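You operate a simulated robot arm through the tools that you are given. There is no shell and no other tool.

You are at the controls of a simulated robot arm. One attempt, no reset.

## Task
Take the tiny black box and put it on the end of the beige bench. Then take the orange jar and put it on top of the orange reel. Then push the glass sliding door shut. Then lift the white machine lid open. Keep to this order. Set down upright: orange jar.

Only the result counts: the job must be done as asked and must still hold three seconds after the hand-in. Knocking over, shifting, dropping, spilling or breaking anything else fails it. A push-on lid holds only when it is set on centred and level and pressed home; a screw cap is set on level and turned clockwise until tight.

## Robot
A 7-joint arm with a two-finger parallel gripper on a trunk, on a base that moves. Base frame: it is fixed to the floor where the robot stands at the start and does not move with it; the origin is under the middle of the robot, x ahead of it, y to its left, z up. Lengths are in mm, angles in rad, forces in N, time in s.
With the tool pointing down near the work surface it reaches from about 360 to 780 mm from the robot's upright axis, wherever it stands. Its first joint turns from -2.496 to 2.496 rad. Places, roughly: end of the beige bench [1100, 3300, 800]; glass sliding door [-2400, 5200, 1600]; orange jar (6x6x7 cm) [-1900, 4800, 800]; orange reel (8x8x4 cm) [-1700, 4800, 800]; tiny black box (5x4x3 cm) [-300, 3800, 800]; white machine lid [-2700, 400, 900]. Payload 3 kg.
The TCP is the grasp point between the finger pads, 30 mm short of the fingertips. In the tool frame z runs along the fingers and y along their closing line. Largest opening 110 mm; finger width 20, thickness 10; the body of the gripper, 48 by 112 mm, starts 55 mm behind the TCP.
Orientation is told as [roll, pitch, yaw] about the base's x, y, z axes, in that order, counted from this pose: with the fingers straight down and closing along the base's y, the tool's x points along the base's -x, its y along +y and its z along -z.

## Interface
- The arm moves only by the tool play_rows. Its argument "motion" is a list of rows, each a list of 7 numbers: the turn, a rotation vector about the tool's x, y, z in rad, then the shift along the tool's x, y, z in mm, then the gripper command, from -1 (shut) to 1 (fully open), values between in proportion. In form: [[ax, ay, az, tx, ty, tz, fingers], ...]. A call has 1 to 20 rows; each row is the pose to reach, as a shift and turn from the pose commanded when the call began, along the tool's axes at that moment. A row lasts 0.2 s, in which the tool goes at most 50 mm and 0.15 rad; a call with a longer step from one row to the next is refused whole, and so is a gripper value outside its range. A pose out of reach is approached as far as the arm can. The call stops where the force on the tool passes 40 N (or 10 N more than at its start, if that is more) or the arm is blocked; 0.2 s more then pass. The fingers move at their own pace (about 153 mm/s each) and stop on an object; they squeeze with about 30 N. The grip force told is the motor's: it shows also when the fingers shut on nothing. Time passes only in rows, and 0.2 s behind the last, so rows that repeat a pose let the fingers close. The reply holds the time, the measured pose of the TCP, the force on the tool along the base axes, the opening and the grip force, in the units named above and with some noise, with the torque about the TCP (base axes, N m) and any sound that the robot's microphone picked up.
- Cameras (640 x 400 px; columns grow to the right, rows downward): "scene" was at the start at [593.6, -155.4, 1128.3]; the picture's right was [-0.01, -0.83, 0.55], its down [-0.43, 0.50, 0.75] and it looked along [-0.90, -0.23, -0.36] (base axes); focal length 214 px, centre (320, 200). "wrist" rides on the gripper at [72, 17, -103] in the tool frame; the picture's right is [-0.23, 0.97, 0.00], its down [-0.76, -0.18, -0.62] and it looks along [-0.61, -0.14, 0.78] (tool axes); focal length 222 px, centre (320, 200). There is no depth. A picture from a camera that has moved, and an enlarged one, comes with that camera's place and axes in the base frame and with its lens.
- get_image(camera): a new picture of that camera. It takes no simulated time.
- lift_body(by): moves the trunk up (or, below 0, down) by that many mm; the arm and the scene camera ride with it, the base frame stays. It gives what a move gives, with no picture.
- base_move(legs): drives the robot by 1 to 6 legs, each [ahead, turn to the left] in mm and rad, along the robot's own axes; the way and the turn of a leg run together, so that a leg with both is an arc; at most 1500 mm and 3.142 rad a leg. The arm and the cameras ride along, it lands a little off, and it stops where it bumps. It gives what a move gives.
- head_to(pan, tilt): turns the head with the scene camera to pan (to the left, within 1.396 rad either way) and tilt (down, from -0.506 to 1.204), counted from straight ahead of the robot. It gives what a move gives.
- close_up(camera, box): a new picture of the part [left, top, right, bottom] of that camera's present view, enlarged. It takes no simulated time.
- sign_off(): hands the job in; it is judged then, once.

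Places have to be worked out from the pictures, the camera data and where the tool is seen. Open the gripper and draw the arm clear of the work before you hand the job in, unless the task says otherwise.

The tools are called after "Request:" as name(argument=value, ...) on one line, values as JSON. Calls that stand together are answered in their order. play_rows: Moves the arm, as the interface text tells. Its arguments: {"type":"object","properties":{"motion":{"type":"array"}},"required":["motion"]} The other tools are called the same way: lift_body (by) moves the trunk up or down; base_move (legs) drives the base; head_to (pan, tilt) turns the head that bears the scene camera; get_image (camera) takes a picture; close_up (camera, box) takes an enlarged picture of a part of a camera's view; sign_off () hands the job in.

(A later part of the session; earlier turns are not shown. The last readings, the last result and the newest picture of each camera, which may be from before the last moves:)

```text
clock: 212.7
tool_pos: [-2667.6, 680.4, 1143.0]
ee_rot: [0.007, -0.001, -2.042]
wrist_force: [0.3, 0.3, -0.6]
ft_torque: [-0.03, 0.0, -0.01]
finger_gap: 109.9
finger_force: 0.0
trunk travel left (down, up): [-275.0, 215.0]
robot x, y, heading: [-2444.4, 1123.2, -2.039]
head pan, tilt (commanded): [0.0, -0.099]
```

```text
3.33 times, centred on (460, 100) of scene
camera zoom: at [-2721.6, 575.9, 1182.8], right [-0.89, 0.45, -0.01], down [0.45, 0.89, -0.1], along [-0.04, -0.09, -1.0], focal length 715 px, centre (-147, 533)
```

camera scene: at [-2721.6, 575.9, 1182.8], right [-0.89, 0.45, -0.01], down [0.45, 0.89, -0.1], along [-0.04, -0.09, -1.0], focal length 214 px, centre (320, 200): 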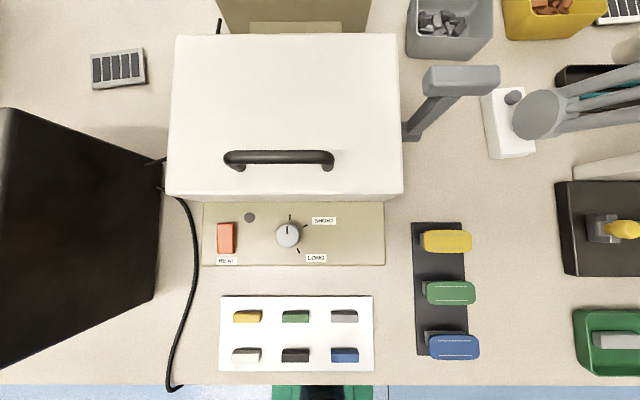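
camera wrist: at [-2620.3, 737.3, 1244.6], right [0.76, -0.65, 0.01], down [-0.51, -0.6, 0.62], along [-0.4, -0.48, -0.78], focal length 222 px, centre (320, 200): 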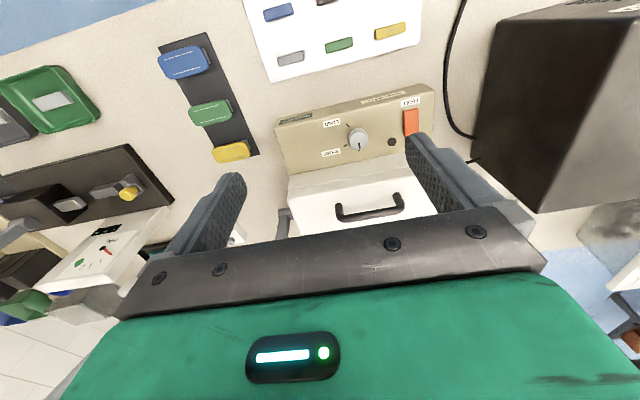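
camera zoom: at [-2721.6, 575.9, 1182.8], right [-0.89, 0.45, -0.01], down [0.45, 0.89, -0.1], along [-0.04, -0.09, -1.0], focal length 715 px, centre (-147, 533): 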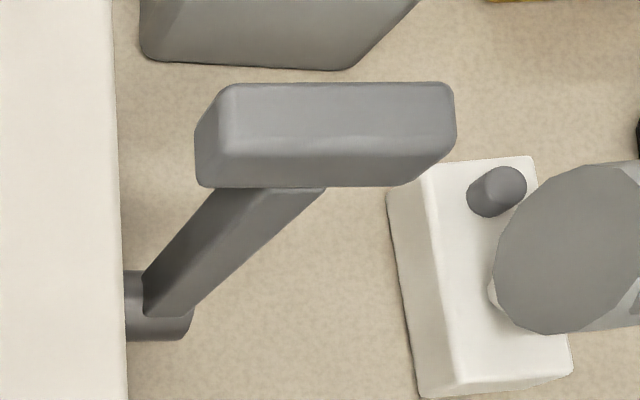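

The lever at the machine's right and the tower behind (≈60+ mm behind the lid's back edge) must stay untouched; the handle bar's top is at about (-2715,497,965), running along the bench. I turn the wrist 90° so the fingers close front-to-back across the bar.

Request:
play_rows(motion=[[0, 0, -0.14, 0, 0, 0, 1], [0, 0, -0.28, 0, 0, 0, 1], [0, 0, -0.42, 0, 0, 0, 1], [0, 0, -0.56, 0, 0, 0, 1], [0, 0, -0.7, 0, 0, 0, 1], [0, 0, -0.84, 0, 0, 0, 1], [0, 0, -0.98, 0, 0, 0, 1], [0, 0, -1.12, 0, 0, 0, 1], [0, 0, -1.26, 0, 0, 0, 1], [0, 0, -1.4, 0, 0, 0, 1], [0, 0, -1.5, 0, 0, 0, 1], [0, 0, -1.57, 0, 0, 0, 1]])

Request:
get_image(camera="scene")

Request:
get_image(camera="wrist")

```text
clock: 215.3
tool_pos: [-2667.4, 680.9, 1141.8]
ee_rot: [0.002, -0.006, -0.472]
wrist_force: [0.6, 0.5, 0.2]
ft_torque: [0.02, -0.02, -0.01]
finger_gap: 109.8
finger_force: 0.1
trunk travel left (down, up): [-275.0, 215.0]
robot x, y, heading: [-2440.0, 1123.8, -2.043]
head pan, tilt (commanded): [0.0, -0.099]
```

```text
taken
camera scene: at [-2561.6, 627.8, 1183.5], right [-0.45, -0.89, 0.0], down [-0.89, 0.45, -0.11], along [0.1, -0.05, -0.99], focal length 214 px, centre (320, 200)
```

scene: 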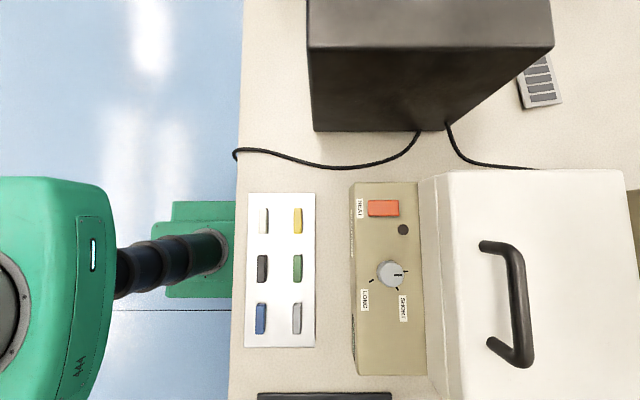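

```text
taken
camera wrist: at [-2725.0, 728.5, 1243.7], right [0.64, 0.76, 0.0], down [0.59, -0.5, 0.63], along [0.48, -0.4, -0.78], focal length 222 px, centre (320, 200)
```

wrist: 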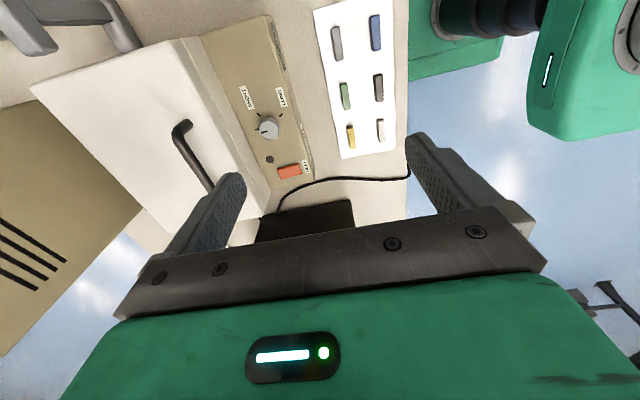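

The wrist turn works. Triangulation: lid top z≈947, handle bar centre at about (-2715,500), z≈975, lid from e2≈-779 (front) to ≈-974 (back). I move above the handle at z≈1050 and check with the cameras.

Request:
play_rows(motion=[[0, 0, 0, -10, -46, 0, 1], [0, 0, 0, -20, -92, 0, 1], [0, 0, 0, -30, -138, 0, 1], [0, 0, 0, -39.9, -182.8, 0, 1], [0, 0, 0, -39.9, -182.8, 45, 1], [0, 0, 0, -39.9, -182.8, 90, 1]])

Request:
head_to(pan=0.0, tilt=0.5)

Request:
get_image(camera="scene")

Request:
get_image(camera="wrist")

```text
clock: 216.7
tool_pos: [-2712.5, 499.6, 1050.7]
ee_rot: [0.002, -0.009, -0.472]
wrist_force: [-0.4, -0.6, 0.2]
ft_torque: [0.02, -0.02, 0.05]
finger_gap: 110.1
finger_force: 0.1
trunk travel left (down, up): [-275.0, 215.0]
robot x, y, heading: [-2442.0, 1125.1, -2.039]
head pan, tilt (commanded): [0.0, -0.099]
```

```text
clock: 217.7
tool_pos: [-2714.2, 498.6, 1051.7]
ee_rot: [0.002, -0.007, -0.474]
wrist_force: [0.0, -0.8, 0.4]
ft_torque: [-0.01, 0.02, -0.01]
finger_gap: 110.2
finger_force: 0.1
trunk travel left (down, up): [-275.0, 215.0]
robot x, y, heading: [-2443.9, 1123.4, -2.038]
head pan, tilt (commanded): [0.0, 0.499]
```

```text
taken
camera scene: at [-2657.2, 471.4, 1088.4], right [-0.46, -0.89, 0.0], down [-0.79, 0.4, 0.47], along [-0.42, 0.22, -0.88], focal length 214 px, centre (320, 200)
```

scene: 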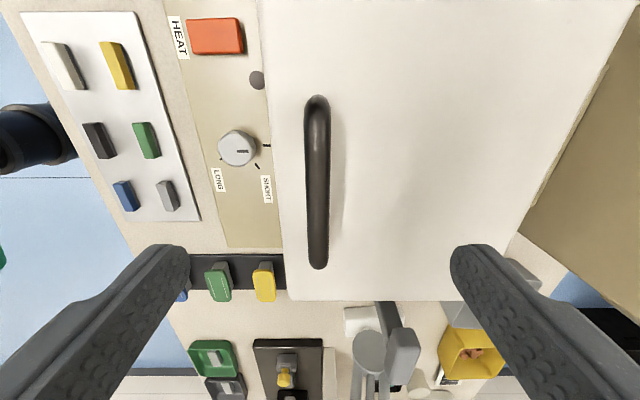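

```text
taken
camera wrist: at [-2771.6, 547.3, 1153.0], right [0.65, 0.76, 0.0], down [0.59, -0.5, 0.63], along [0.48, -0.4, -0.78], focal length 222 px, centre (320, 200)
```

wrist: 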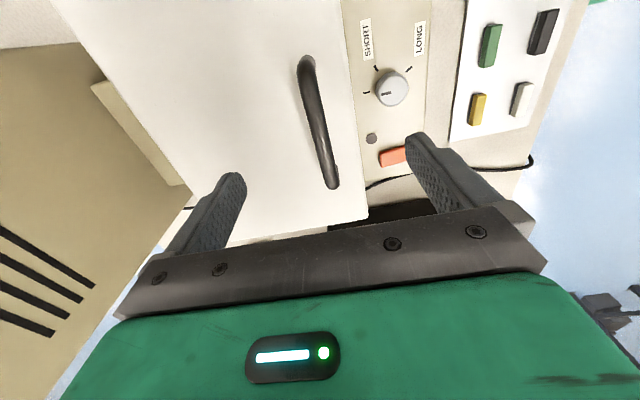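

The bar lies centred between the fingers and aligned (column 318 of 320, spanning ±55 mm about the TCP). I swing the head to the robot's side, narrow the opening, and descend in steps around the bar.

Request:
head_to(pan=1.39, tilt=0.0)

Request:
play_rows(motion=[[0, 0, 0, 0, 0, 0, 0.0], [0, 0, 0, 0, 0, 30, 0.0], [0, 0, 0, 0, 0, 50, 0.0], [0, 0, 0, 0, 0, 58, 0.0], [0, 0, 0, 0, 0, 62, 0.0], [0, 0, 0, 0, 0, 65, 0.0]])

Request:
get_image(camera="wrist")

```text
clock: 219.2
tool_pos: [-2713.3, 499.5, 1051.3]
ee_rot: [0.0, -0.007, -0.473]
wrist_force: [-0.6, 0.2, 0.2]
ft_torque: [0.01, 0.01, 0.01]
finger_gap: 110.0
finger_force: 0.0
trunk travel left (down, up): [-275.0, 215.0]
robot x, y, heading: [-2445.6, 1126.9, -2.042]
head pan, tilt (commanded): [1.389, 0.0]
```

```text
clock: 220.6
tool_pos: [-2713.8, 499.4, 986.6]
ee_rot: [0.001, -0.008, -0.472]
wrist_force: [0.5, 0.4, -0.4]
ft_torque: [0.03, -0.02, 0.03]
finger_gap: 55.1
finger_force: 0.2
trunk travel left (down, up): [-275.0, 215.0]
robot x, y, heading: [-2443.3, 1124.7, -2.039]
head pan, tilt (commanded): [1.389, 0.0]
```

```text
taken
camera wrist: at [-2771.6, 547.0, 1088.3], right [0.65, 0.76, 0.0], down [0.59, -0.5, 0.63], along [0.48, -0.41, -0.78], focal length 222 px, centre (320, 200)
```

wrist: 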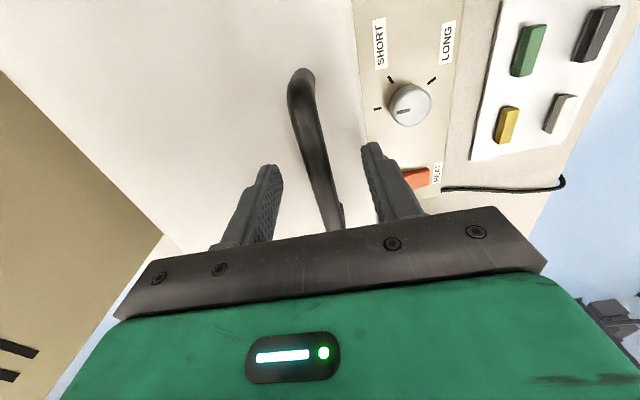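

The bar is between the fingers with the tips just above the lid top. I close the grip on it.

Request:
play_rows(motion=[[0, 0, 0, 0, 0, 0, -0.4], [0, 0, 0, 0, 0, 0, -1], [0, 0, 0, 0, 0, 0, -1], [0, 0, 0, 0, 0, 0, -1]])

Request:
get_image(camera="wrist")

```text
clock: 221.6
tool_pos: [-2712.8, 500.3, 987.2]
ee_rot: [0.002, -0.007, -0.472]
wrist_force: [5.2, 12.2, -1.4]
ft_torque: [0.2, -0.2, 0.31]
finger_gap: 13.6
finger_force: 45.0
trunk travel left (down, up): [-275.0, 215.0]
robot x, y, heading: [-2442.0, 1124.7, -2.041]
head pan, tilt (commanded): [1.389, 0.0]
```

```text
taken
camera wrist: at [-2771.0, 548.1, 1088.8], right [0.65, 0.76, 0.0], down [0.59, -0.5, 0.63], along [0.48, -0.4, -0.78], focal length 222 px, centre (320, 200)
```

wrist: 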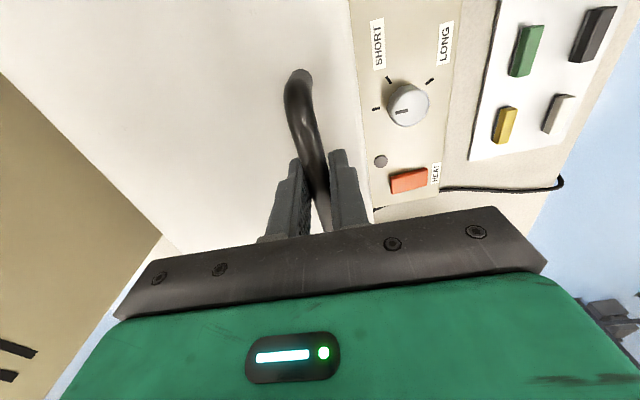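

The bar is gripped (13.6 mm) with a 13 N sideways load toward the robot, so the bar sits slightly nearer. I shift the hand 2 mm that way to relieve it.

Request:
play_rows(motion=[[0, 0, 0, 0, 1, 0, -1], [0, 0, 0, 0, 2, 0, -1], [0, 0, 0, 0, 2, 0, -1]])

```text
clock: 222.4
tool_pos: [-2712.9, 500.3, 987.7]
ee_rot: [0.001, -0.007, -0.473]
wrist_force: [2.3, -1.0, -2.1]
ft_torque: [-0.09, 0.3, 0.26]
finger_gap: 13.6
finger_force: 44.9
trunk travel left (down, up): [-275.0, 215.0]
robot x, y, heading: [-2444.2, 1125.8, -2.041]
head pan, tilt (commanded): [1.389, 0.0]
```

Relieved. I start lifting along an arc about the estimated rear hinge, first about 6°, watching the forces.

Request:
play_rows(motion=[[0, 0, 0, 0, -1.6, -2.9, -1], [0, 0, 0, 0, -3.4, -5.7, -1], [0, 0, 0, 0, -5.2, -8.5, -1], [0, 0, 0, 0, -7, -11.2, -1], [0, 0, 0, 0, -8.9, -14, -1], [0, 0, 0, 0, -10.8, -16.7, -1]])

Request:
get_image(camera="wrist")

```text
clock: 223.8
tool_pos: [-2717.3, 493.2, 1005.5]
ee_rot: [-0.002, -0.005, -0.474]
wrist_force: [14.6, 21.7, 7.4]
ft_torque: [0.28, 0.0, 0.07]
finger_gap: 13.5
finger_force: 45.5
trunk travel left (down, up): [-275.0, 215.0]
robot x, y, heading: [-2441.2, 1125.9, -2.04]
head pan, tilt (commanded): [1.389, 0.0]
```

```text
taken
camera wrist: at [-2774.5, 541.4, 1107.5], right [0.65, 0.76, 0.0], down [0.59, -0.5, 0.63], along [0.48, -0.41, -0.78], focal length 222 px, centre (320, 200)
```

wrist: 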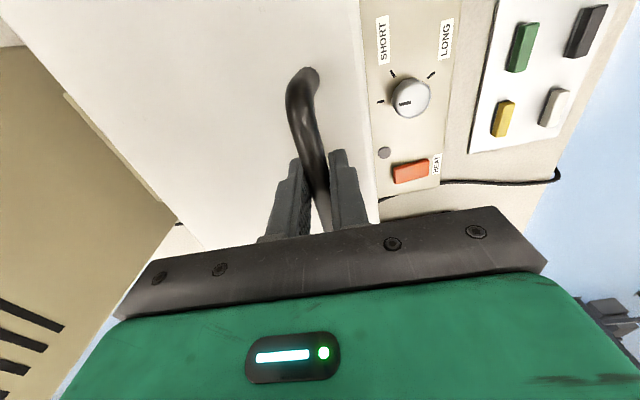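

The lid follows, but 26 N toward the robot shows my arc bends back too strongly: the hinge sits higher, about 66 mm below the bar's height and 165 mm behind. I continue on the corrected arc to about 18°.

Request:
play_rows(motion=[[0, 0, 0, 0, -0.3, -6.2, -1], [0, 0, 0, 0, -3.5, -11.5, -1], [0, 0, 0, 0, -6.9, -16.7, -1], [0, 0, 0, 0, -10.4, -21.8, -1], [0, 0, 0, 0, -14.2, -26.7, -1], [0, 0, 0, 0, -18.1, -31.5, -1]])

Request:
get_image(camera="wrist")

```text
clock: 225.2
tool_pos: [-2725.1, 476.3, 1037.3]
ee_rot: [-0.003, -0.006, -0.473]
wrist_force: [11.5, 13.3, 9.7]
ft_torque: [0.19, 0.01, -0.06]
finger_gap: 13.7
finger_force: 45.0
trunk travel left (down, up): [-275.0, 215.0]
robot x, y, heading: [-2442.6, 1127.2, -2.04]
head pan, tilt (commanded): [1.389, 0.0]
```

```text
taken
camera wrist: at [-2783.3, 524.0, 1138.8], right [0.65, 0.76, 0.0], down [0.59, -0.5, 0.63], along [0.48, -0.41, -0.78], focal length 222 px, centre (320, 200)
```

wrist: 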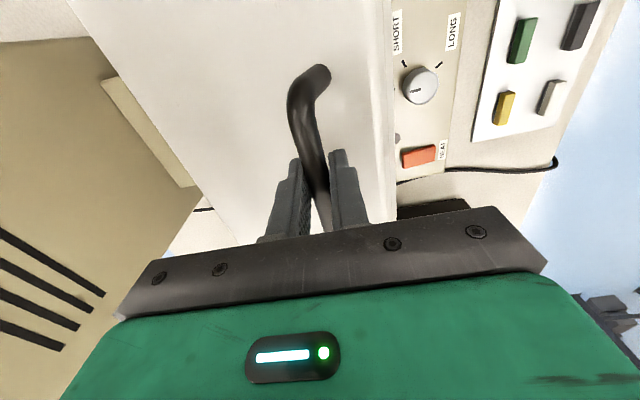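

The lid opens (about 18° now), but the arm is at 708 mm reach and will run out before full opening. I lower the lid gently back along the arc, to re-stand closer and do it again with more reach.

Request:
play_rows(motion=[[0, 0, 0, 0, 5, 2, -1], [0, 0, 0, 0, 9, 7.3, -1], [0, 0, 0, 0, 12.5, 12.5, -1], [0, 0, 0, 0, 15.5, 17.7, -1], [0, 0, 0, 0, 18.5, 23, -1], [0, 0, 0, 0, 21.2, 28.5, -1], [0, 0, 0, 0, 23.8, 34, -1], [0, 0, 0, 0, 26.2, 39.6, -1], [0, 0, 0, 0, 28, 44.5, -1], [0, 0, 0, 0, 28.9, 47.7, -1]])

Request:
get_image(camera="wrist")

```text
clock: 227.4
tool_pos: [-2713.2, 499.9, 989.1]
ee_rot: [-0.003, -0.008, -0.474]
wrist_force: [4.6, -3.5, 12.4]
ft_torque: [-0.01, 0.05, 0.15]
finger_gap: 13.4
finger_force: 45.2
trunk travel left (down, up): [-275.0, 215.0]
robot x, y, heading: [-2445.1, 1122.6, -2.04]
head pan, tilt (commanded): [1.389, 0.0]
```

```text
taken
camera wrist: at [-2770.8, 548.9, 1090.9], right [0.65, 0.76, 0.0], down [0.59, -0.5, 0.63], along [0.48, -0.41, -0.78], focal length 222 px, centre (320, 200)
```

wrist: 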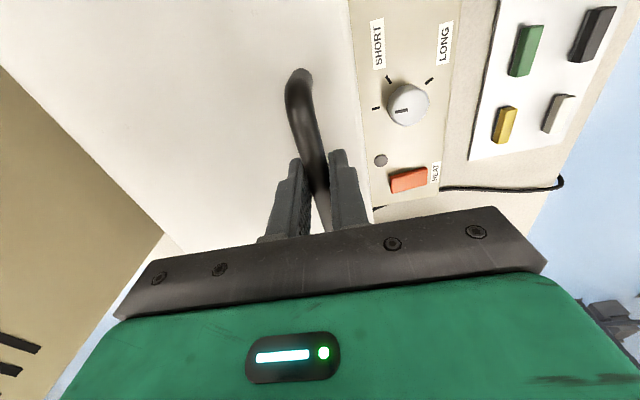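

The lid is closed again. I open the fingers, rise, pull the hand back 150 mm and drive the base about 150 mm closer, with the trunk raised 100 mm.

Request:
play_rows(motion=[[0, 0, 0, 0, 0, -1, -0.5], [0, 0, 0, 0, 0, -1, 0.0], [0, 0, 0, 0, 0, -25, 0.0], [0, 0, 0, 0, 0, -60, 0.0], [0, 0, 0, 0, 0, -90, 0.0], [0, 0, 0, 0, 45, -90, 0.0], [0, 0, 0, 0, 90, -90, 0.0], [0, 0, 0, 0, 135, -90, 0.0], [0, 0, 0, 0, 150, -90, 0.0]])

Request:
lift_body(by=100)

Request:
head_to(pan=0.9, tilt=0.1)

Request:
get_image(camera="scene")

```text
clock: 229.4
tool_pos: [-2645.0, 634.1, 1077.7]
ee_rot: [0.0, -0.008, -0.472]
wrist_force: [0.6, 0.4, -0.4]
ft_torque: [0.0, -0.03, 0.01]
finger_gap: 55.2
finger_force: 0.0
trunk travel left (down, up): [-275.0, 215.0]
robot x, y, heading: [-2443.9, 1125.9, -2.039]
head pan, tilt (commanded): [1.389, 0.0]
```

```text
clock: 230.8
tool_pos: [-2646.1, 634.3, 1177.9]
ee_rot: [0.001, -0.007, -0.473]
wrist_force: [0.3, 0.1, -0.8]
ft_torque: [-0.02, 0.01, -0.01]
finger_gap: 55.0
finger_force: 0.1
trunk travel left (down, up): [-375.0, 115.0]
robot x, y, heading: [-2444.0, 1124.9, -2.044]
head pan, tilt (commanded): [1.389, 0.0]
```

```text
clock: 231.7
tool_pos: [-2645.1, 634.1, 1178.2]
ee_rot: [-0.001, -0.006, -0.473]
wrist_force: [-0.4, -0.2, 0.6]
ft_torque: [0.0, -0.01, -0.01]
finger_gap: 54.9
finger_force: 0.1
trunk travel left (down, up): [-375.0, 115.0]
robot x, y, heading: [-2442.8, 1126.0, -2.034]
head pan, tilt (commanded): [0.901, 0.099]
```

```text
taken
camera scene: at [-2523.5, 653.6, 1249.6], right [-0.28, -0.55, -0.78], down [-0.92, 0.38, 0.05], along [0.27, 0.74, -0.62], focal length 214 px, centre (320, 200)
```

scene: 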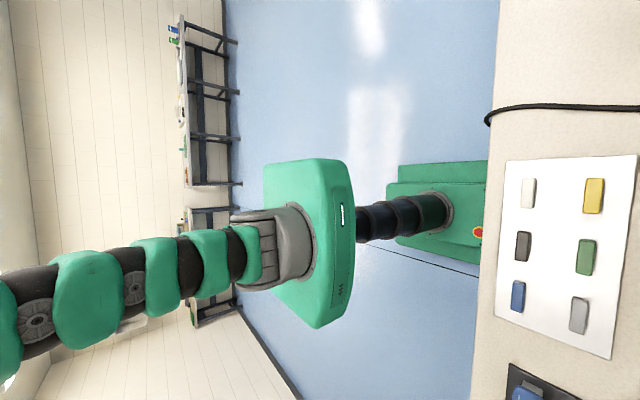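

The bench edge is close to the base, so instead of driving I use the trunk: raised fully, and with the hand tilting as the lid rises, the reach suffices. I lift the trunk 110 mm more.

Request:
lift_body(by=112)

Request:
head_to(pan=1.39, tilt=0.0)

```text
clock: 233.1
tool_pos: [-2645.2, 633.6, 1290.0]
ee_rot: [0.002, -0.007, -0.471]
wrist_force: [-0.3, -0.9, 0.6]
ft_torque: [0.01, 0.01, 0.02]
finger_gap: 55.1
finger_force: 0.0
trunk travel left (down, up): [-487.0, 3.0]
robot x, y, heading: [-2444.0, 1126.1, -2.039]
head pan, tilt (commanded): [0.901, 0.099]
```

```text
clock: 234.1
tool_pos: [-2646.1, 634.4, 1289.0]
ee_rot: [0.003, -0.007, -0.473]
wrist_force: [-0.3, 0.7, 0.7]
ft_torque: [0.0, 0.04, -0.01]
finger_gap: 55.1
finger_force: 0.0
trunk travel left (down, up): [-487.0, 3.0]
robot x, y, heading: [-2443.9, 1124.3, -2.038]
head pan, tilt (commanded): [1.389, 0.0]
```

I bring the hand back above the handle and down to z≈1050, then check before gripping.

Request:
play_rows(motion=[[0, 0, 0, 0, -45, 0, 0.0], [0, 0, 0, 0, -90, 0, 0.0], [0, 0, 0, 0, -135, 0, 0.0], [0, 0, 0, -0.9, -149.7, 0, 0.0], [0, 0, 0, -0.9, -149.7, 48, 0.0], [0, 0, 0, -0.9, -149.7, 96, 0.0], [0, 0, 0, -0.9, -149.7, 144, 0.0], [0, 0, 0, -0.9, -149.7, 192, 0.0], [0, 0, 0, -0.9, -149.7, 239, 0.0]])

Request:
get_image(camera="wrist")

```text
clock: 236.1
tool_pos: [-2711.6, 499.4, 1050.8]
ee_rot: [0.002, -0.006, -0.474]
wrist_force: [-0.3, 0.2, -0.1]
ft_torque: [0.01, -0.01, 0.04]
finger_gap: 54.8
finger_force: 0.0
trunk travel left (down, up): [-487.0, 3.0]
robot x, y, heading: [-2444.9, 1123.7, -2.04]
head pan, tilt (commanded): [1.389, 0.0]
```

```text
taken
camera wrist: at [-2769.2, 547.1, 1150.9], right [0.65, 0.76, 0.0], down [0.59, -0.5, 0.63], along [0.48, -0.4, -0.78], focal length 222 px, centre (320, 200)
```

wrist: 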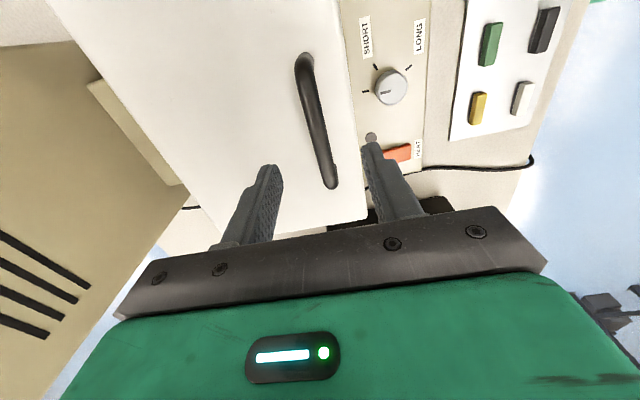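

Aligned as before. I descend around the bar to z≈987 and close the grip.

Request:
play_rows(motion=[[0, 0, 0, 0, 0, 30, 0.0], [0, 0, 0, 0, 0, 50, 0.0], [0, 0, 0, 0, 0, 58, 0.0], [0, 0, 0, 0, 0, 63, 0.0], [0, 0, 0, 0, 0, 63, -0.4], [0, 0, 0, 0, 0, 63, -1], [0, 0, 0, 0, 0, 63, -1], [0, 0, 0, 0, 0, 63, -1]])

```text
clock: 237.8
tool_pos: [-2711.5, 500.1, 986.5]
ee_rot: [0.002, -0.007, -0.472]
wrist_force: [1.1, 0.8, -1.0]
ft_torque: [-0.01, -0.11, 0.16]
finger_gap: 13.6
finger_force: 45.2
trunk travel left (down, up): [-487.0, 3.0]
robot x, y, heading: [-2444.2, 1122.9, -2.045]
head pan, tilt (commanded): [1.389, 0.0]
```

Gripped with hardly any side load. I lift along the refined arc to about 18°, starting to tilt the hand slightly with it.

Request:
play_rows(motion=[[0, 0, 0, 0, -1.6, -4.3, -1], [0, 0, 0, 0, -3.2, -8.6, -1], [0, 0, 0, 0, -6.9, -17, -1], [0.03, 0, 0, 0, -10.6, -25.2, -1], [0.06, 0, 0, 0, -14.8, -33.2, -1], [0.09, 0, 0, 0, -19.4, -41, -1], [0.12, 0, 0, 0, -24.4, -48.5, -1]])

Request:
get_image(camera="wrist")

```text
clock: 239.4
tool_pos: [-2722.3, 476.9, 1036.7]
ee_rot: [-0.119, -0.008, -0.473]
wrist_force: [7.3, 0.7, -1.7]
ft_torque: [0.16, -0.13, -0.13]
finger_gap: 13.8
finger_force: 45.2
trunk travel left (down, up): [-487.0, 3.0]
robot x, y, heading: [-2440.9, 1125.6, -2.045]
head pan, tilt (commanded): [1.389, 0.0]
```

```text
taken
camera wrist: at [-2774.5, 536.3, 1135.9], right [0.64, 0.76, -0.11], down [0.63, -0.44, 0.65], along [0.44, -0.49, -0.76], focal length 222 px, centre (320, 200)
```

wrist: 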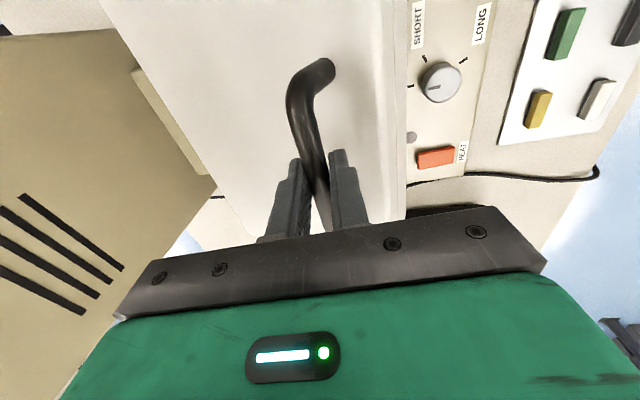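

Forces are small, so the arc fits well. I continue to about 39°, tilting the hand along.

Request:
play_rows(motion=[[0.035, 0, 0, 0, -6.1, -6.4, -1], [0.07, 0, 0, 0, -12.6, -12.4, -1], [0.105, 0, 0, 0, -19.3, -18.1, -1], [0.14, 0, 0, 0, -26.4, -23.4, -1], [0.175, 0, 0, 0, -33.7, -28.3, -1], [0.21, 0, 0, 0, -41.3, -32.7, -1], [0.24, 0, 0, 0, -49.1, -36.7, -1]])

Request:
get_image(camera="wrist")

```text
clock: 241.1
tool_pos: [-2742.7, 438.6, 1078.8]
ee_rot: [-0.36, -0.006, -0.473]
wrist_force: [7.3, 1.2, -1.2]
ft_torque: [0.23, -0.21, -0.32]
finger_gap: 13.8
finger_force: 45.0
trunk travel left (down, up): [-487.0, 3.0]
robot x, y, heading: [-2440.4, 1123.0, -2.042]
head pan, tilt (commanded): [1.389, 0.0]
```

```text
taken
camera wrist: at [-2784.2, 517.8, 1168.2], right [0.62, 0.71, -0.34], down [0.7, -0.3, 0.65], along [0.36, -0.64, -0.68], focal length 222 px, centre (320, 200)
```

wrist: 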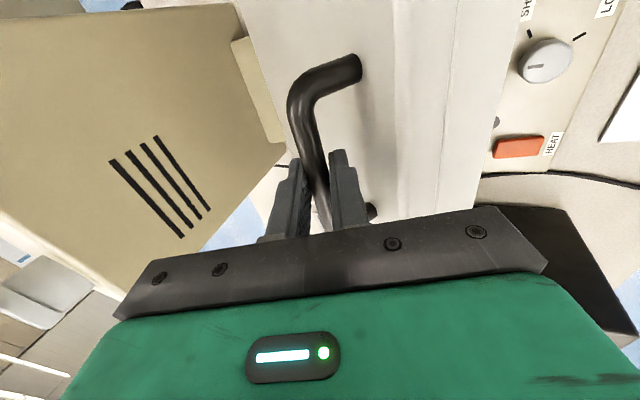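

Still small forces at about 39°; the tower stays well behind the hand. I continue to about 60°.

Request:
play_rows(motion=[[0.02, 0, 0, 0, -8.8, -1.6, -1], [0.04, 0, 0, 0, -17.7, -2.6, -1], [0.06, 0, 0, 0, -26.7, -3.3, -1], [0.06, 0, 0, 0, -35.8, -3.5, -1], [0.06, 0, 0, 0, -45, -3.2, -1], [0.06, 0, 0, 0, -54.2, -2.3, -1], [0.06, 0, 0, 0, -63.3, -1, -1]])

Request:
get_image(camera="wrist")

```text
clock: 242.7
tool_pos: [-2769.9, 384.7, 1101.8]
ee_rot: [-0.42, -0.007, -0.473]
wrist_force: [6.0, -4.4, -3.0]
ft_torque: [-0.21, 0.03, -0.4]
finger_gap: 13.6
finger_force: 44.5
trunk travel left (down, up): [-487.0, 3.0]
robot x, y, heading: [-2441.7, 1125.7, -2.041]
head pan, tilt (commanded): [1.389, 0.0]
```

```text
taken
camera wrist: at [-2809.3, 468.9, 1187.5], right [0.61, 0.69, -0.4], down [0.72, -0.26, 0.65], along [0.34, -0.68, -0.65], focal length 222 px, centre (320, 200)
```

wrist: 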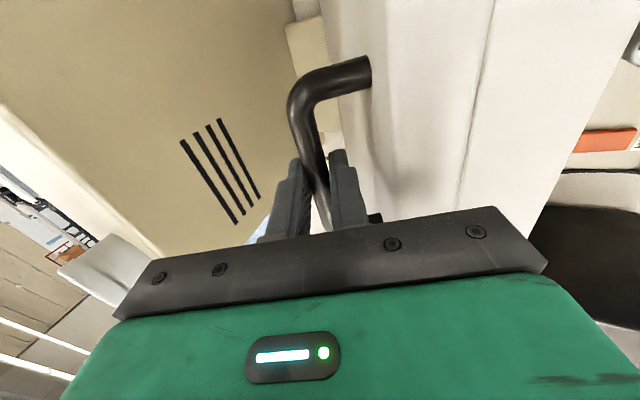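

About 60° with negligible load. I go on in small steps to about 67°, checking for a stop.

Request:
play_rows(motion=[[-0.01, 0, 0, 0, -8.9, 2.3, -1], [-0.02, 0, 0, 0, -13.5, 3.7, -1], [-0.03, 0, 0, 0, -18, 5.2, -1], [-0.03, 0, 0, 0, -20.5, 6, -1]])

Request:
get_image(camera="wrist")

```text
clock: 243.7
tool_pos: [-2779.2, 367.3, 1103.4]
ee_rot: [-0.39, -0.005, -0.473]
wrist_force: [9.3, -2.5, -3.8]
ft_torque: [0.15, -0.12, -0.49]
finger_gap: 13.7
finger_force: 45.1
trunk travel left (down, up): [-487.0, 3.0]
robot x, y, heading: [-2441.8, 1121.5, -2.041]
head pan, tilt (commanded): [1.389, 0.0]
```

```text
taken
camera wrist: at [-2819.7, 448.7, 1191.7], right [0.61, 0.7, -0.37], down [0.71, -0.28, 0.65], along [0.35, -0.66, -0.67], focal length 222 px, centre (320, 200)
```

wrist: 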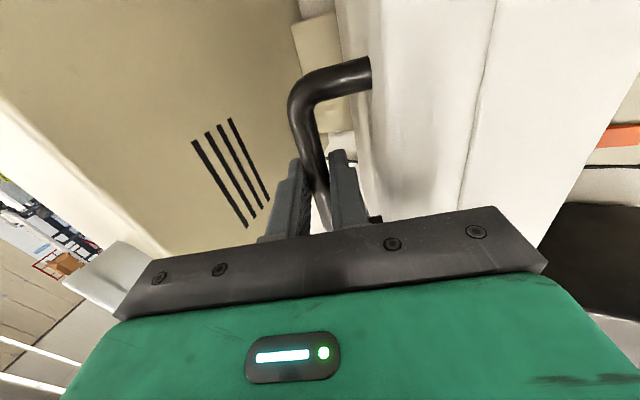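

No stop yet at about 67°. I go a few degrees further to about 72°.

Request:
play_rows(motion=[[-0.01, 0, 0, 0, -3.2, 1.1, -1], [-0.02, 0, 0, 0, -6.4, 2.2, -1], [-0.035, 0, 0, 0, -10.9, 3.9, -1], [-0.05, 0, 0, 0, -15.3, 5.6, -1]])

Request:
get_image(camera="wrist")

```text
clock: 244.7
tool_pos: [-2785.6, 351.5, 1104.3]
ee_rot: [-0.339, -0.006, -0.474]
wrist_force: [7.2, -3.0, -14.0]
ft_torque: [-0.28, -0.2, -0.29]
finger_gap: 13.8
finger_force: 45.0
trunk travel left (down, up): [-487.0, 3.0]
robot x, y, heading: [-2442.8, 1123.0, -2.041]
head pan, tilt (commanded): [1.389, 0.0]
```

```text
taken
camera wrist: at [-2829.6, 429.3, 1194.7], right [0.62, 0.71, -0.32], down [0.69, -0.31, 0.65], along [0.37, -0.63, -0.69], focal length 222 px, centre (320, 200)
```

wrist: 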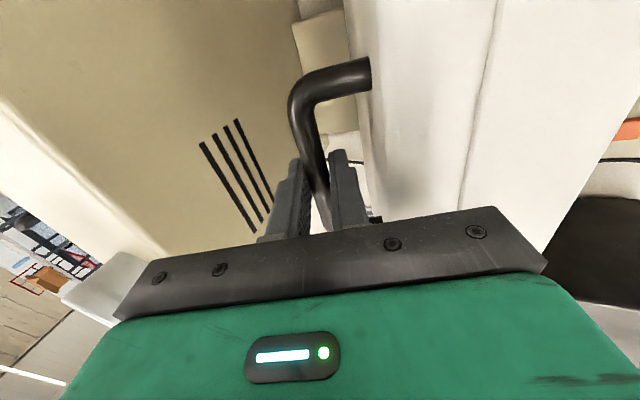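

About 72°; a 14 N downward load says my arc is now ~2 mm high. I correct that and continue to about 78°.

Request:
play_rows(motion=[[0, 0, 0, 0, 0.5, 1.8, -1], [-0.015, 0, 0, 0, -4, 3.8, -1], [-0.03, 0, 0, 0, -8, 5.8, -1], [-0.045, 0, 0, 0, -12.3, 8, -1], [-0.06, 0, 0, 0, -16.5, 10.2, -1]])

Request:
get_image(camera="wrist")

```text
clock: 245.8
tool_pos: [-2795.5, 336.3, 1103.0]
ee_rot: [-0.281, -0.007, -0.474]
wrist_force: [5.7, -5.0, 8.7]
ft_torque: [-0.36, -0.06, -0.43]
finger_gap: 13.6
finger_force: 45.5
trunk travel left (down, up): [-487.0, 3.0]
robot x, y, heading: [-2443.1, 1123.6, -2.038]
head pan, tilt (commanded): [1.389, 0.0]
```

```text
taken
camera wrist: at [-2840.1, 409.0, 1195.6], right [0.63, 0.73, -0.27], down [0.67, -0.34, 0.65], along [0.38, -0.59, -0.71], focal length 222 px, centre (320, 200)
```

wrist: 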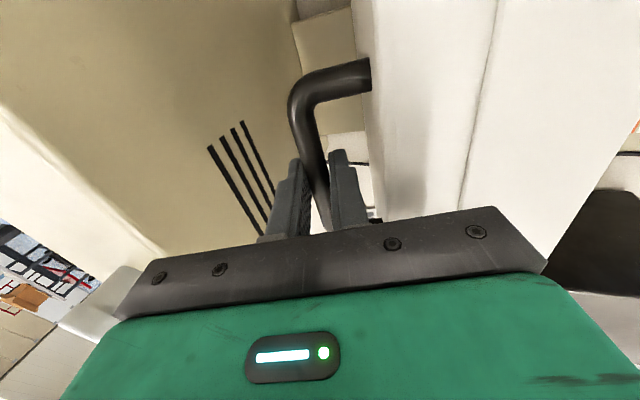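

About 78° and still free. I continue slowly toward 84°, watching for a stop and the clearance to the tower.

Request:
play_rows(motion=[[-0.02, 0, 0, 0, -4.3, 1.2, -1], [-0.04, 0, 0, 0, -8.6, 3.1, -1], [-0.06, 0, 0, 0, -12.9, 5, -1], [-0.08, 0, 0, 0, -17.1, 7, -1]])

Request:
get_image(camera="wrist")

```text
clock: 246.7
tool_pos: [-2788.9, 346.4, 1102.0]
ee_rot: [-0.232, -0.009, -0.471]
wrist_force: [1.1, -2.3, 7.6]
ft_torque: [-0.3, -0.07, -0.48]
finger_gap: 13.3
finger_force: 44.8
out of reach, approached as far as the arm can: row 1, 2, 3, 4
trunk travel left (down, up): [-487.0, 3.0]
robot x, y, heading: [-2442.8, 1123.2, -2.043]
head pan, tilt (commanded): [1.389, 0.0]
stopped in row 4: the force on the tool passed its limit at 40 N (the readings are from after the stop); the commanded pose is now the measured one
```

```text
taken
camera wrist: at [-2836.9, 416.2, 1197.5], right [0.63, 0.74, -0.22], down [0.66, -0.37, 0.65], along [0.4, -0.56, -0.72], focal length 222 px, centre (320, 200)
```

wrist: 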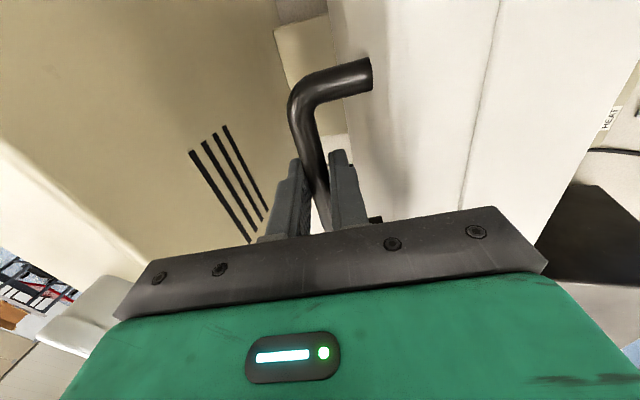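

The arm reached its limit near 78° and eased back to about 74°. I test whether the lid stays by itself: I open the fingers only a little, so the front finger still guards the bar, and read the force.

Request:
play_rows(motion=[[0, 0, 0, 0, 0, 0, -0.6], [0, 0, 0, 0, 0, 0, -0.6], [0, 0, 0, 0, 0, 0, -0.6], [0, 0, 0, 0, 0, 0, -0.6]])

Request:
get_image(camera="wrist")

```text
clock: 247.7
tool_pos: [-2790.0, 348.0, 1099.8]
ee_rot: [-0.225, -0.007, -0.473]
wrist_force: [0.8, 1.1, -1.6]
ft_torque: [0.0, 0.01, -0.03]
finger_gap: 22.7
finger_force: 1.1
trunk travel left (down, up): [-487.0, 3.0]
robot x, y, heading: [-2443.3, 1125.5, -2.041]
head pan, tilt (commanded): [1.389, 0.0]
```

```text
taken
camera wrist: at [-2837.1, 416.7, 1196.0], right [0.64, 0.74, -0.22], down [0.66, -0.37, 0.65], along [0.4, -0.56, -0.73], focal length 222 px, centre (320, 200)
```

wrist: 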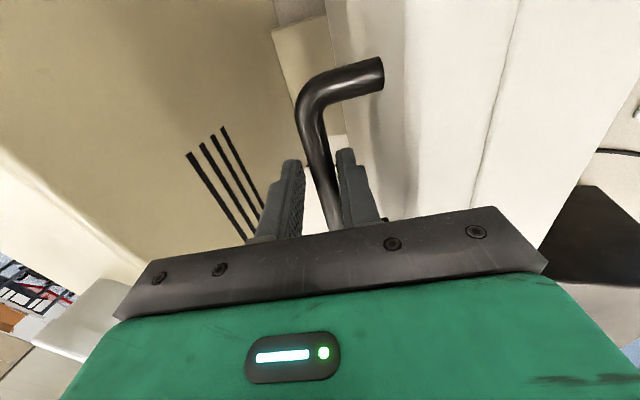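

The bar now seems to rest against the front finger with only about 1 N. I test if the lid follows when I ease the hand 8 mm toward the robot.

Request:
play_rows(motion=[[0, 0, 0, 0, 3, 0, -0.6], [0, 0, 0, 0, 6, 0, -0.6], [0, 0, 0, 0, 6, 0, -0.6], [0, 0, 0, 0, 6, 0, -0.6], [0, 0, 0, 0, 6, 0, -0.6]])

Request:
get_image(camera="wrist")

```text
clock: 248.9
tool_pos: [-2785.4, 353.7, 1098.8]
ee_rot: [-0.225, -0.006, -0.473]
wrist_force: [0.3, 2.4, -0.3]
ft_torque: [0.01, 0.01, -0.02]
finger_gap: 22.4
finger_force: 0.8
trunk travel left (down, up): [-487.0, 3.0]
robot x, y, heading: [-2452.1, 1119.1, -2.037]
head pan, tilt (commanded): [1.389, 0.0]
```

```text
taken
camera wrist: at [-2834.4, 422.0, 1194.6], right [0.64, 0.74, -0.22], down [0.66, -0.37, 0.65], along [0.4, -0.56, -0.73], focal length 222 px, centre (320, 200)
```

wrist: 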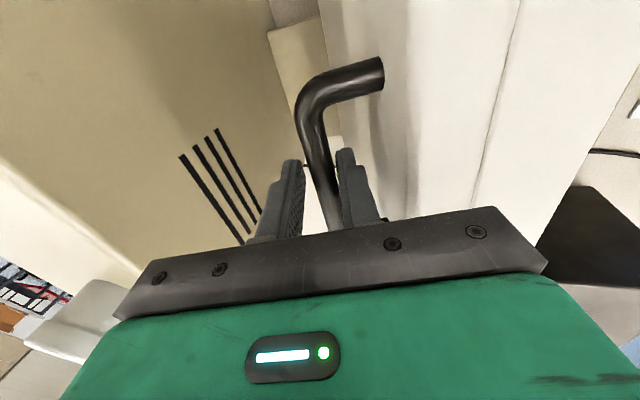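

The lid follows the finger, so it has no friction hold; it must go past vertical (the tower front is at e2≈-1093, leaving room to about 105°). For that the base must stand closer, so I look at the bench edge and base from here.

Request:
get_image(camera="scene")

```text
taken
camera scene: at [-2638.8, 404.6, 1188.8], right [-0.17, -0.36, -0.92], down [-0.89, 0.45, -0.01], along [0.42, 0.82, -0.4], focal length 214 px, centre (320, 200)
```

scene: 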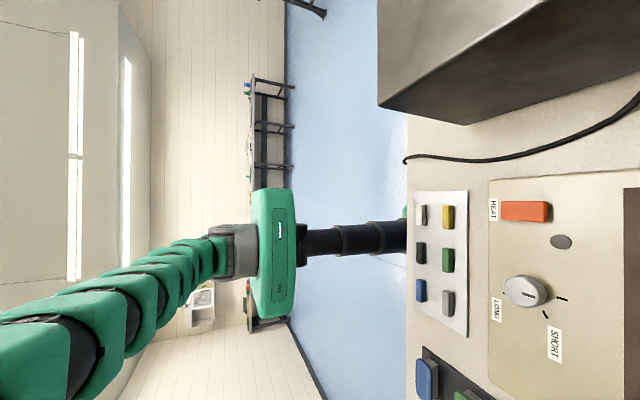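

I will lower the lid gently again and re-stand closer. I re-close the grip and follow the arc back down to about 35°.

Request:
play_rows(motion=[[0, 0, 0, 0, 0, 0, -1], [0, 0, 0, 0, 0, 0, -1], [0, 0, 0, 0, 12, -2.3, -1], [0, 0, 0, 0, 24.2, -3.8, -1], [0, 0, 0, 0, 36.3, -4.4, -1], [0, 0, 0, 0, 48.6, -4.2, -1], [0, 0, 0, 0, 60.7, -3.1, -1], [0, 0, 0, 0, 72.8, -1.2, -1], [0, 0, 0, 0, 84.7, 1.5, -1], [0, 0, 0, 0, 96.4, 5.1, -1], [0, 0, 0, 0, 107.7, 9.5, -1]])

Request:
get_image(camera="wrist")

```text
clock: 251.3
tool_pos: [-2739.4, 446.0, 1065.1]
ee_rot: [-0.226, -0.007, -0.472]
wrist_force: [-3.4, 6.9, 4.5]
ft_torque: [-0.36, -0.51, -0.53]
finger_gap: 13.9
finger_force: 45.2
trunk travel left (down, up): [-487.0, 3.0]
robot x, y, heading: [-2446.3, 1124.3, -2.04]
head pan, tilt (commanded): [1.389, 0.0]
```

```text
taken
camera wrist: at [-2787.6, 514.3, 1161.5], right [0.64, 0.74, -0.22], down [0.66, -0.37, 0.65], along [0.4, -0.56, -0.73], focal length 222 px, centre (320, 200)
```

wrist: 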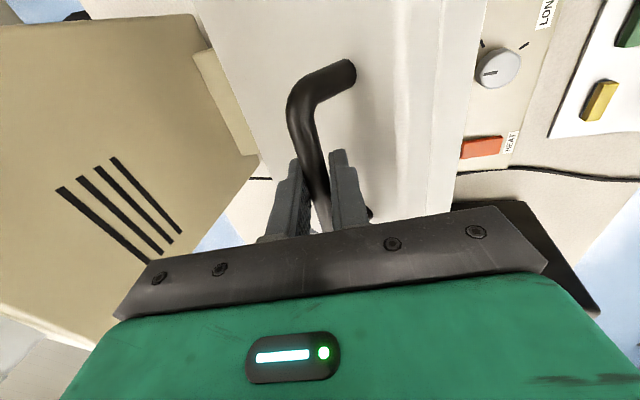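

The lid is held at about 35°. I continue lowering it to closed, bringing the hand back upright.

Request:
play_rows(motion=[[-0.025, 0, 0, 0, 10.9, 5.2, -1], [-0.05, 0, 0, 0, 21.5, 11.1, -1], [-0.075, 0, 0, 0, 31.6, 17.8, -1], [-0.105, 0, 0, 0, 41.2, 25.1, -1], [-0.135, 0, 0, 0, 50.2, 33.2, -1], [-0.165, 0, 0, 0, 58.7, 41.8, -1], [-0.195, 0, 0, 0, 66.5, 51.1, -1], [-0.21, 0, 0, 0, 70.4, 56, -1], [-0.225, 0, 0, 0, 73.7, 61, -1], [-0.225, 0, 0, 0, 76.5, 65, -1]])

Request:
get_image(camera="wrist")

```text
clock: 253.5
tool_pos: [-2712.0, 499.0, 985.3]
ee_rot: [0.0, -0.008, -0.472]
wrist_force: [-5.6, 5.6, -1.8]
ft_torque: [-0.02, 0.13, 0.09]
finger_gap: 13.9
finger_force: 44.9
trunk travel left (down, up): [-487.0, 3.0]
robot x, y, heading: [-2445.1, 1123.1, -2.04]
head pan, tilt (commanded): [1.389, 0.0]
```

```text
taken
camera wrist: at [-2770.5, 546.9, 1086.8], right [0.65, 0.76, 0.0], down [0.59, -0.5, 0.63], along [0.48, -0.41, -0.78], focal length 222 px, centre (320, 200)
```

wrist: 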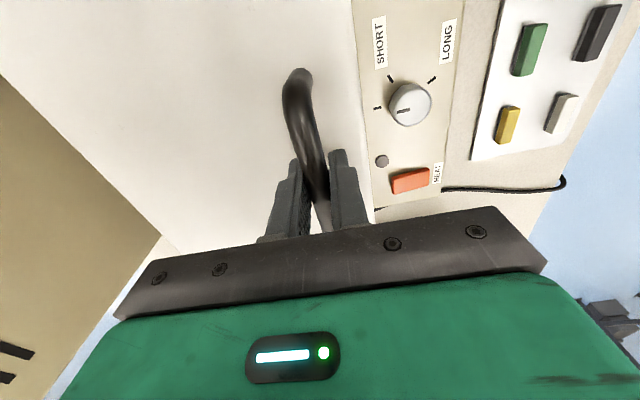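

Nearly closed. I lower the last few millimetres until it rests, then release and rise.

Request:
play_rows(motion=[[0, 0, 0, 0, 0.5, 1.5, -1], [0, 0, 0, 0, 1, 3, -1], [0, 0, 0, 0, 1, 4, -1]])

Request:
play_rows(motion=[[0, 0, 0, 0, 0, 0, -0.5], [0, 0, 0, 0, 0, 0, 0.0], [0, 0, 0, 0, 0, -25, 0.0], [0, 0, 0, 0, 0, -60, 0.0], [0, 0, 0, 0, 0, -100, 0.0], [0, 0, 0, 0, 45, -140, 0.0], [0, 0, 0, 0, 90, -150, 0.0], [0, 0, 0, 0, 135, -150, 0.0], [0, 0, 0, 0, 180, -150, 0.0], [0, 0, 0, 0, 220, -150, 0.0]])

Request:
head_to(pan=0.7, tilt=0.2)

Request:
get_image(camera="scene")

```text
clock: 254.3
tool_pos: [-2712.3, 499.8, 981.7]
ee_rot: [-0.003, -0.006, -0.472]
wrist_force: [-7.9, 7.3, 4.5]
ft_torque: [0.11, 0.23, 0.13]
finger_gap: 13.6
finger_force: 44.7
trunk travel left (down, up): [-487.0, 3.0]
robot x, y, heading: [-2443.8, 1129.5, -2.04]
head pan, tilt (commanded): [1.389, 0.0]
```

```text
refused: row 6 steps farther than a row can; nothing moved
```

```text
clock: 255.4
tool_pos: [-2711.2, 499.1, 982.0]
ee_rot: [-0.004, -0.008, -0.475]
wrist_force: [-7.3, 5.4, 6.6]
ft_torque: [0.1, 0.16, 0.17]
finger_gap: 13.6
finger_force: 45.4
trunk travel left (down, up): [-487.0, 3.0]
robot x, y, heading: [-2445.0, 1126.5, -2.041]
head pan, tilt (commanded): [0.7, 0.201]
```

```text
taken
camera scene: at [-2603.6, 513.1, 1039.1], right [-0.34, -0.68, -0.64], down [-0.93, 0.33, 0.14], along [0.11, 0.65, -0.75], focal length 214 px, centre (320, 200)
```

scene: 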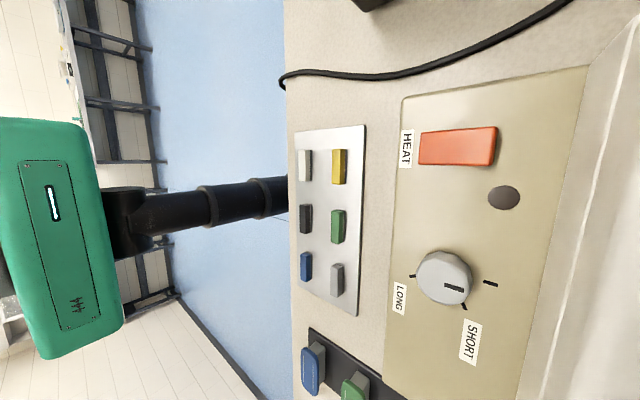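

The lid rests closed (4–6 N pressing). I release and rise with smaller steps, then pull back.

Request:
play_rows(motion=[[0, 0, 0, 0, 0, 0, -0.5], [0, 0, 0, 0, 0, 0, 0.0], [0, 0, 0, 0, 0, -25, 0.0], [0, 0, 0, 0, 0, -60, 0.0], [0, 0, 0, 0, 0, -100, 0.0], [0, 0, 0, 0, 0, -145, 0.0], [0, 0, 0, 0, 45, -150, 0.0], [0, 0, 0, 0, 90, -150, 0.0], [0, 0, 0, 0, 135, -150, 0.0], [0, 0, 0, 0, 180, -150, 0.0], [0, 0, 0, 0, 225, -150, 0.0]])

Request:
get_image(camera="scene")

Request:
get_image(camera="wrist")

```text
clock: 257.8
tool_pos: [-2610.2, 700.5, 1133.6]
ee_rot: [0.0, -0.006, -0.472]
wrist_force: [-0.3, 0.7, -0.4]
ft_torque: [0.0, 0.0, 0.01]
finger_gap: 54.8
finger_force: 0.0
trunk travel left (down, up): [-487.0, 3.0]
robot x, y, heading: [-2445.6, 1123.5, -2.039]
head pan, tilt (commanded): [0.7, 0.201]
```

```text
taken
camera scene: at [-2501.0, 713.3, 1190.1], right [-0.34, -0.68, -0.64], down [-0.93, 0.33, 0.15], along [0.11, 0.65, -0.75], focal length 214 px, centre (320, 200)
```

scene: 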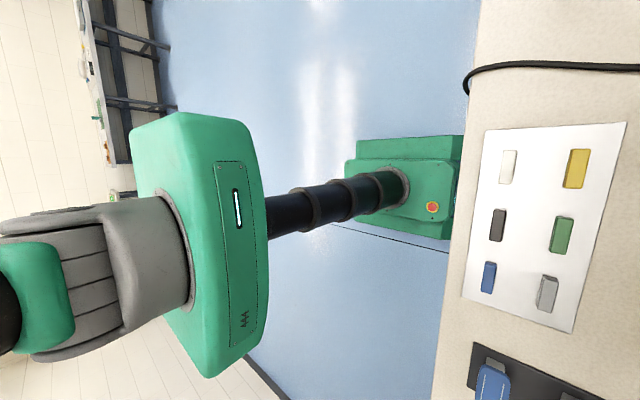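

```text
taken
camera wrist: at [-2667.3, 748.2, 1234.9], right [0.64, 0.76, 0.0], down [0.59, -0.5, 0.63], along [0.48, -0.4, -0.78], focal length 222 px, centre (320, 200)
```

wrist: 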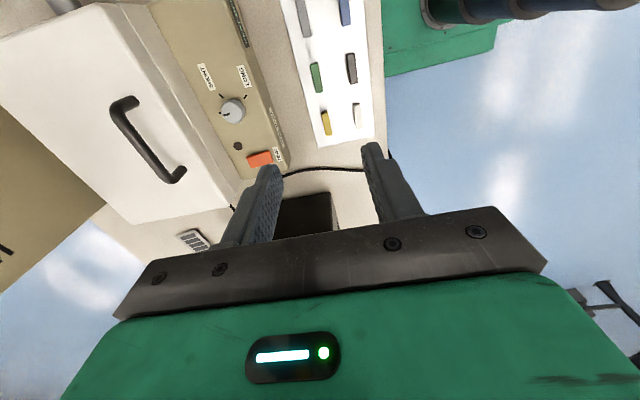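

To judge the space before the bench, I pull the hand back another 80 mm and look straight down at the bench edge, cord and base front.

Request:
play_rows(motion=[[0, 0, 0, 0, 40, 0, 0.0], [0, 0, 0, 0, 80, 0, 0.0]])

Request:
head_to(pan=0.25, tilt=0.15)

Request:
get_image(camera="scene")

Request:
head_to(pan=0.1, tilt=0.7)

Request:
get_image(camera="scene")

```text
clock: 258.4
tool_pos: [-2572.6, 770.8, 1131.9]
ee_rot: [-0.005, -0.008, -0.47]
wrist_force: [-0.1, 0.3, 0.3]
ft_torque: [0.02, 0.06, -0.04]
finger_gap: 55.0
finger_force: 0.1
trunk travel left (down, up): [-487.0, 3.0]
robot x, y, heading: [-2443.3, 1122.1, -2.044]
head pan, tilt (commanded): [0.7, 0.201]
```

```text
clock: 259.3
tool_pos: [-2574.0, 770.5, 1133.0]
ee_rot: [-0.002, -0.006, -0.473]
wrist_force: [0.1, 0.0, -0.6]
ft_torque: [-0.02, 0.01, 0.01]
finger_gap: 55.1
finger_force: 0.1
trunk travel left (down, up): [-487.0, 3.0]
robot x, y, heading: [-2441.4, 1120.4, -2.042]
head pan, tilt (commanded): [0.25, 0.15]
```

```text
taken
camera scene: at [-2478.2, 748.5, 1171.3], right [-0.44, -0.86, -0.25], down [-0.9, 0.42, 0.14], along [-0.02, 0.28, -0.96], focal length 214 px, centre (320, 200)
```

scene: 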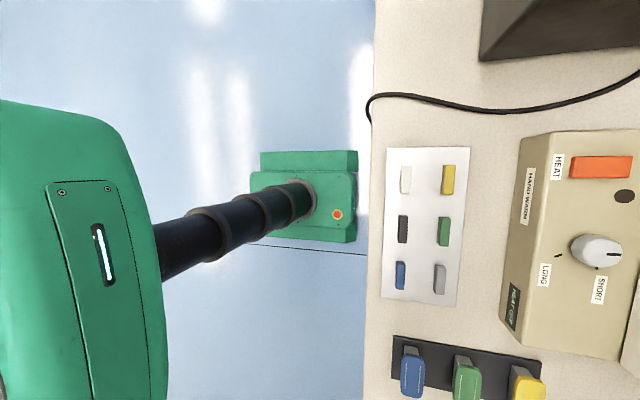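

```text
clock: 260.3
tool_pos: [-2573.4, 770.9, 1132.9]
ee_rot: [-0.002, -0.008, -0.474]
wrist_force: [0.1, -0.3, 0.7]
ft_torque: [0.0, -0.03, 0.01]
finger_gap: 55.0
finger_force: 0.1
trunk travel left (down, up): [-487.0, 3.0]
robot x, y, heading: [-2447.7, 1123.4, -2.04]
head pan, tilt (commanded): [0.099, 0.7]
```

```text
taken
camera scene: at [-2529.4, 758.4, 1176.2], right [-0.45, -0.89, -0.1], down [-0.71, 0.29, 0.63], along [-0.53, 0.36, -0.77], focal length 214 px, centre (320, 200)
```

scene: 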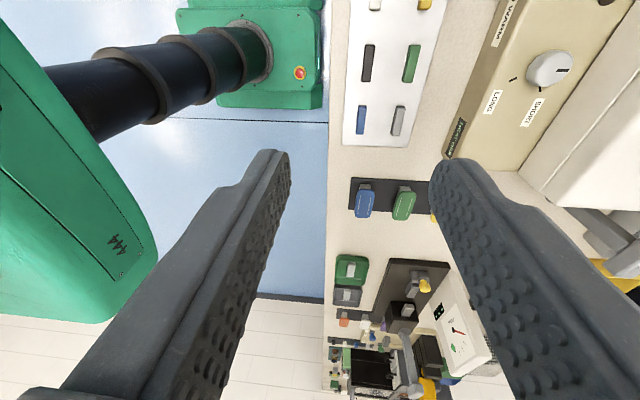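

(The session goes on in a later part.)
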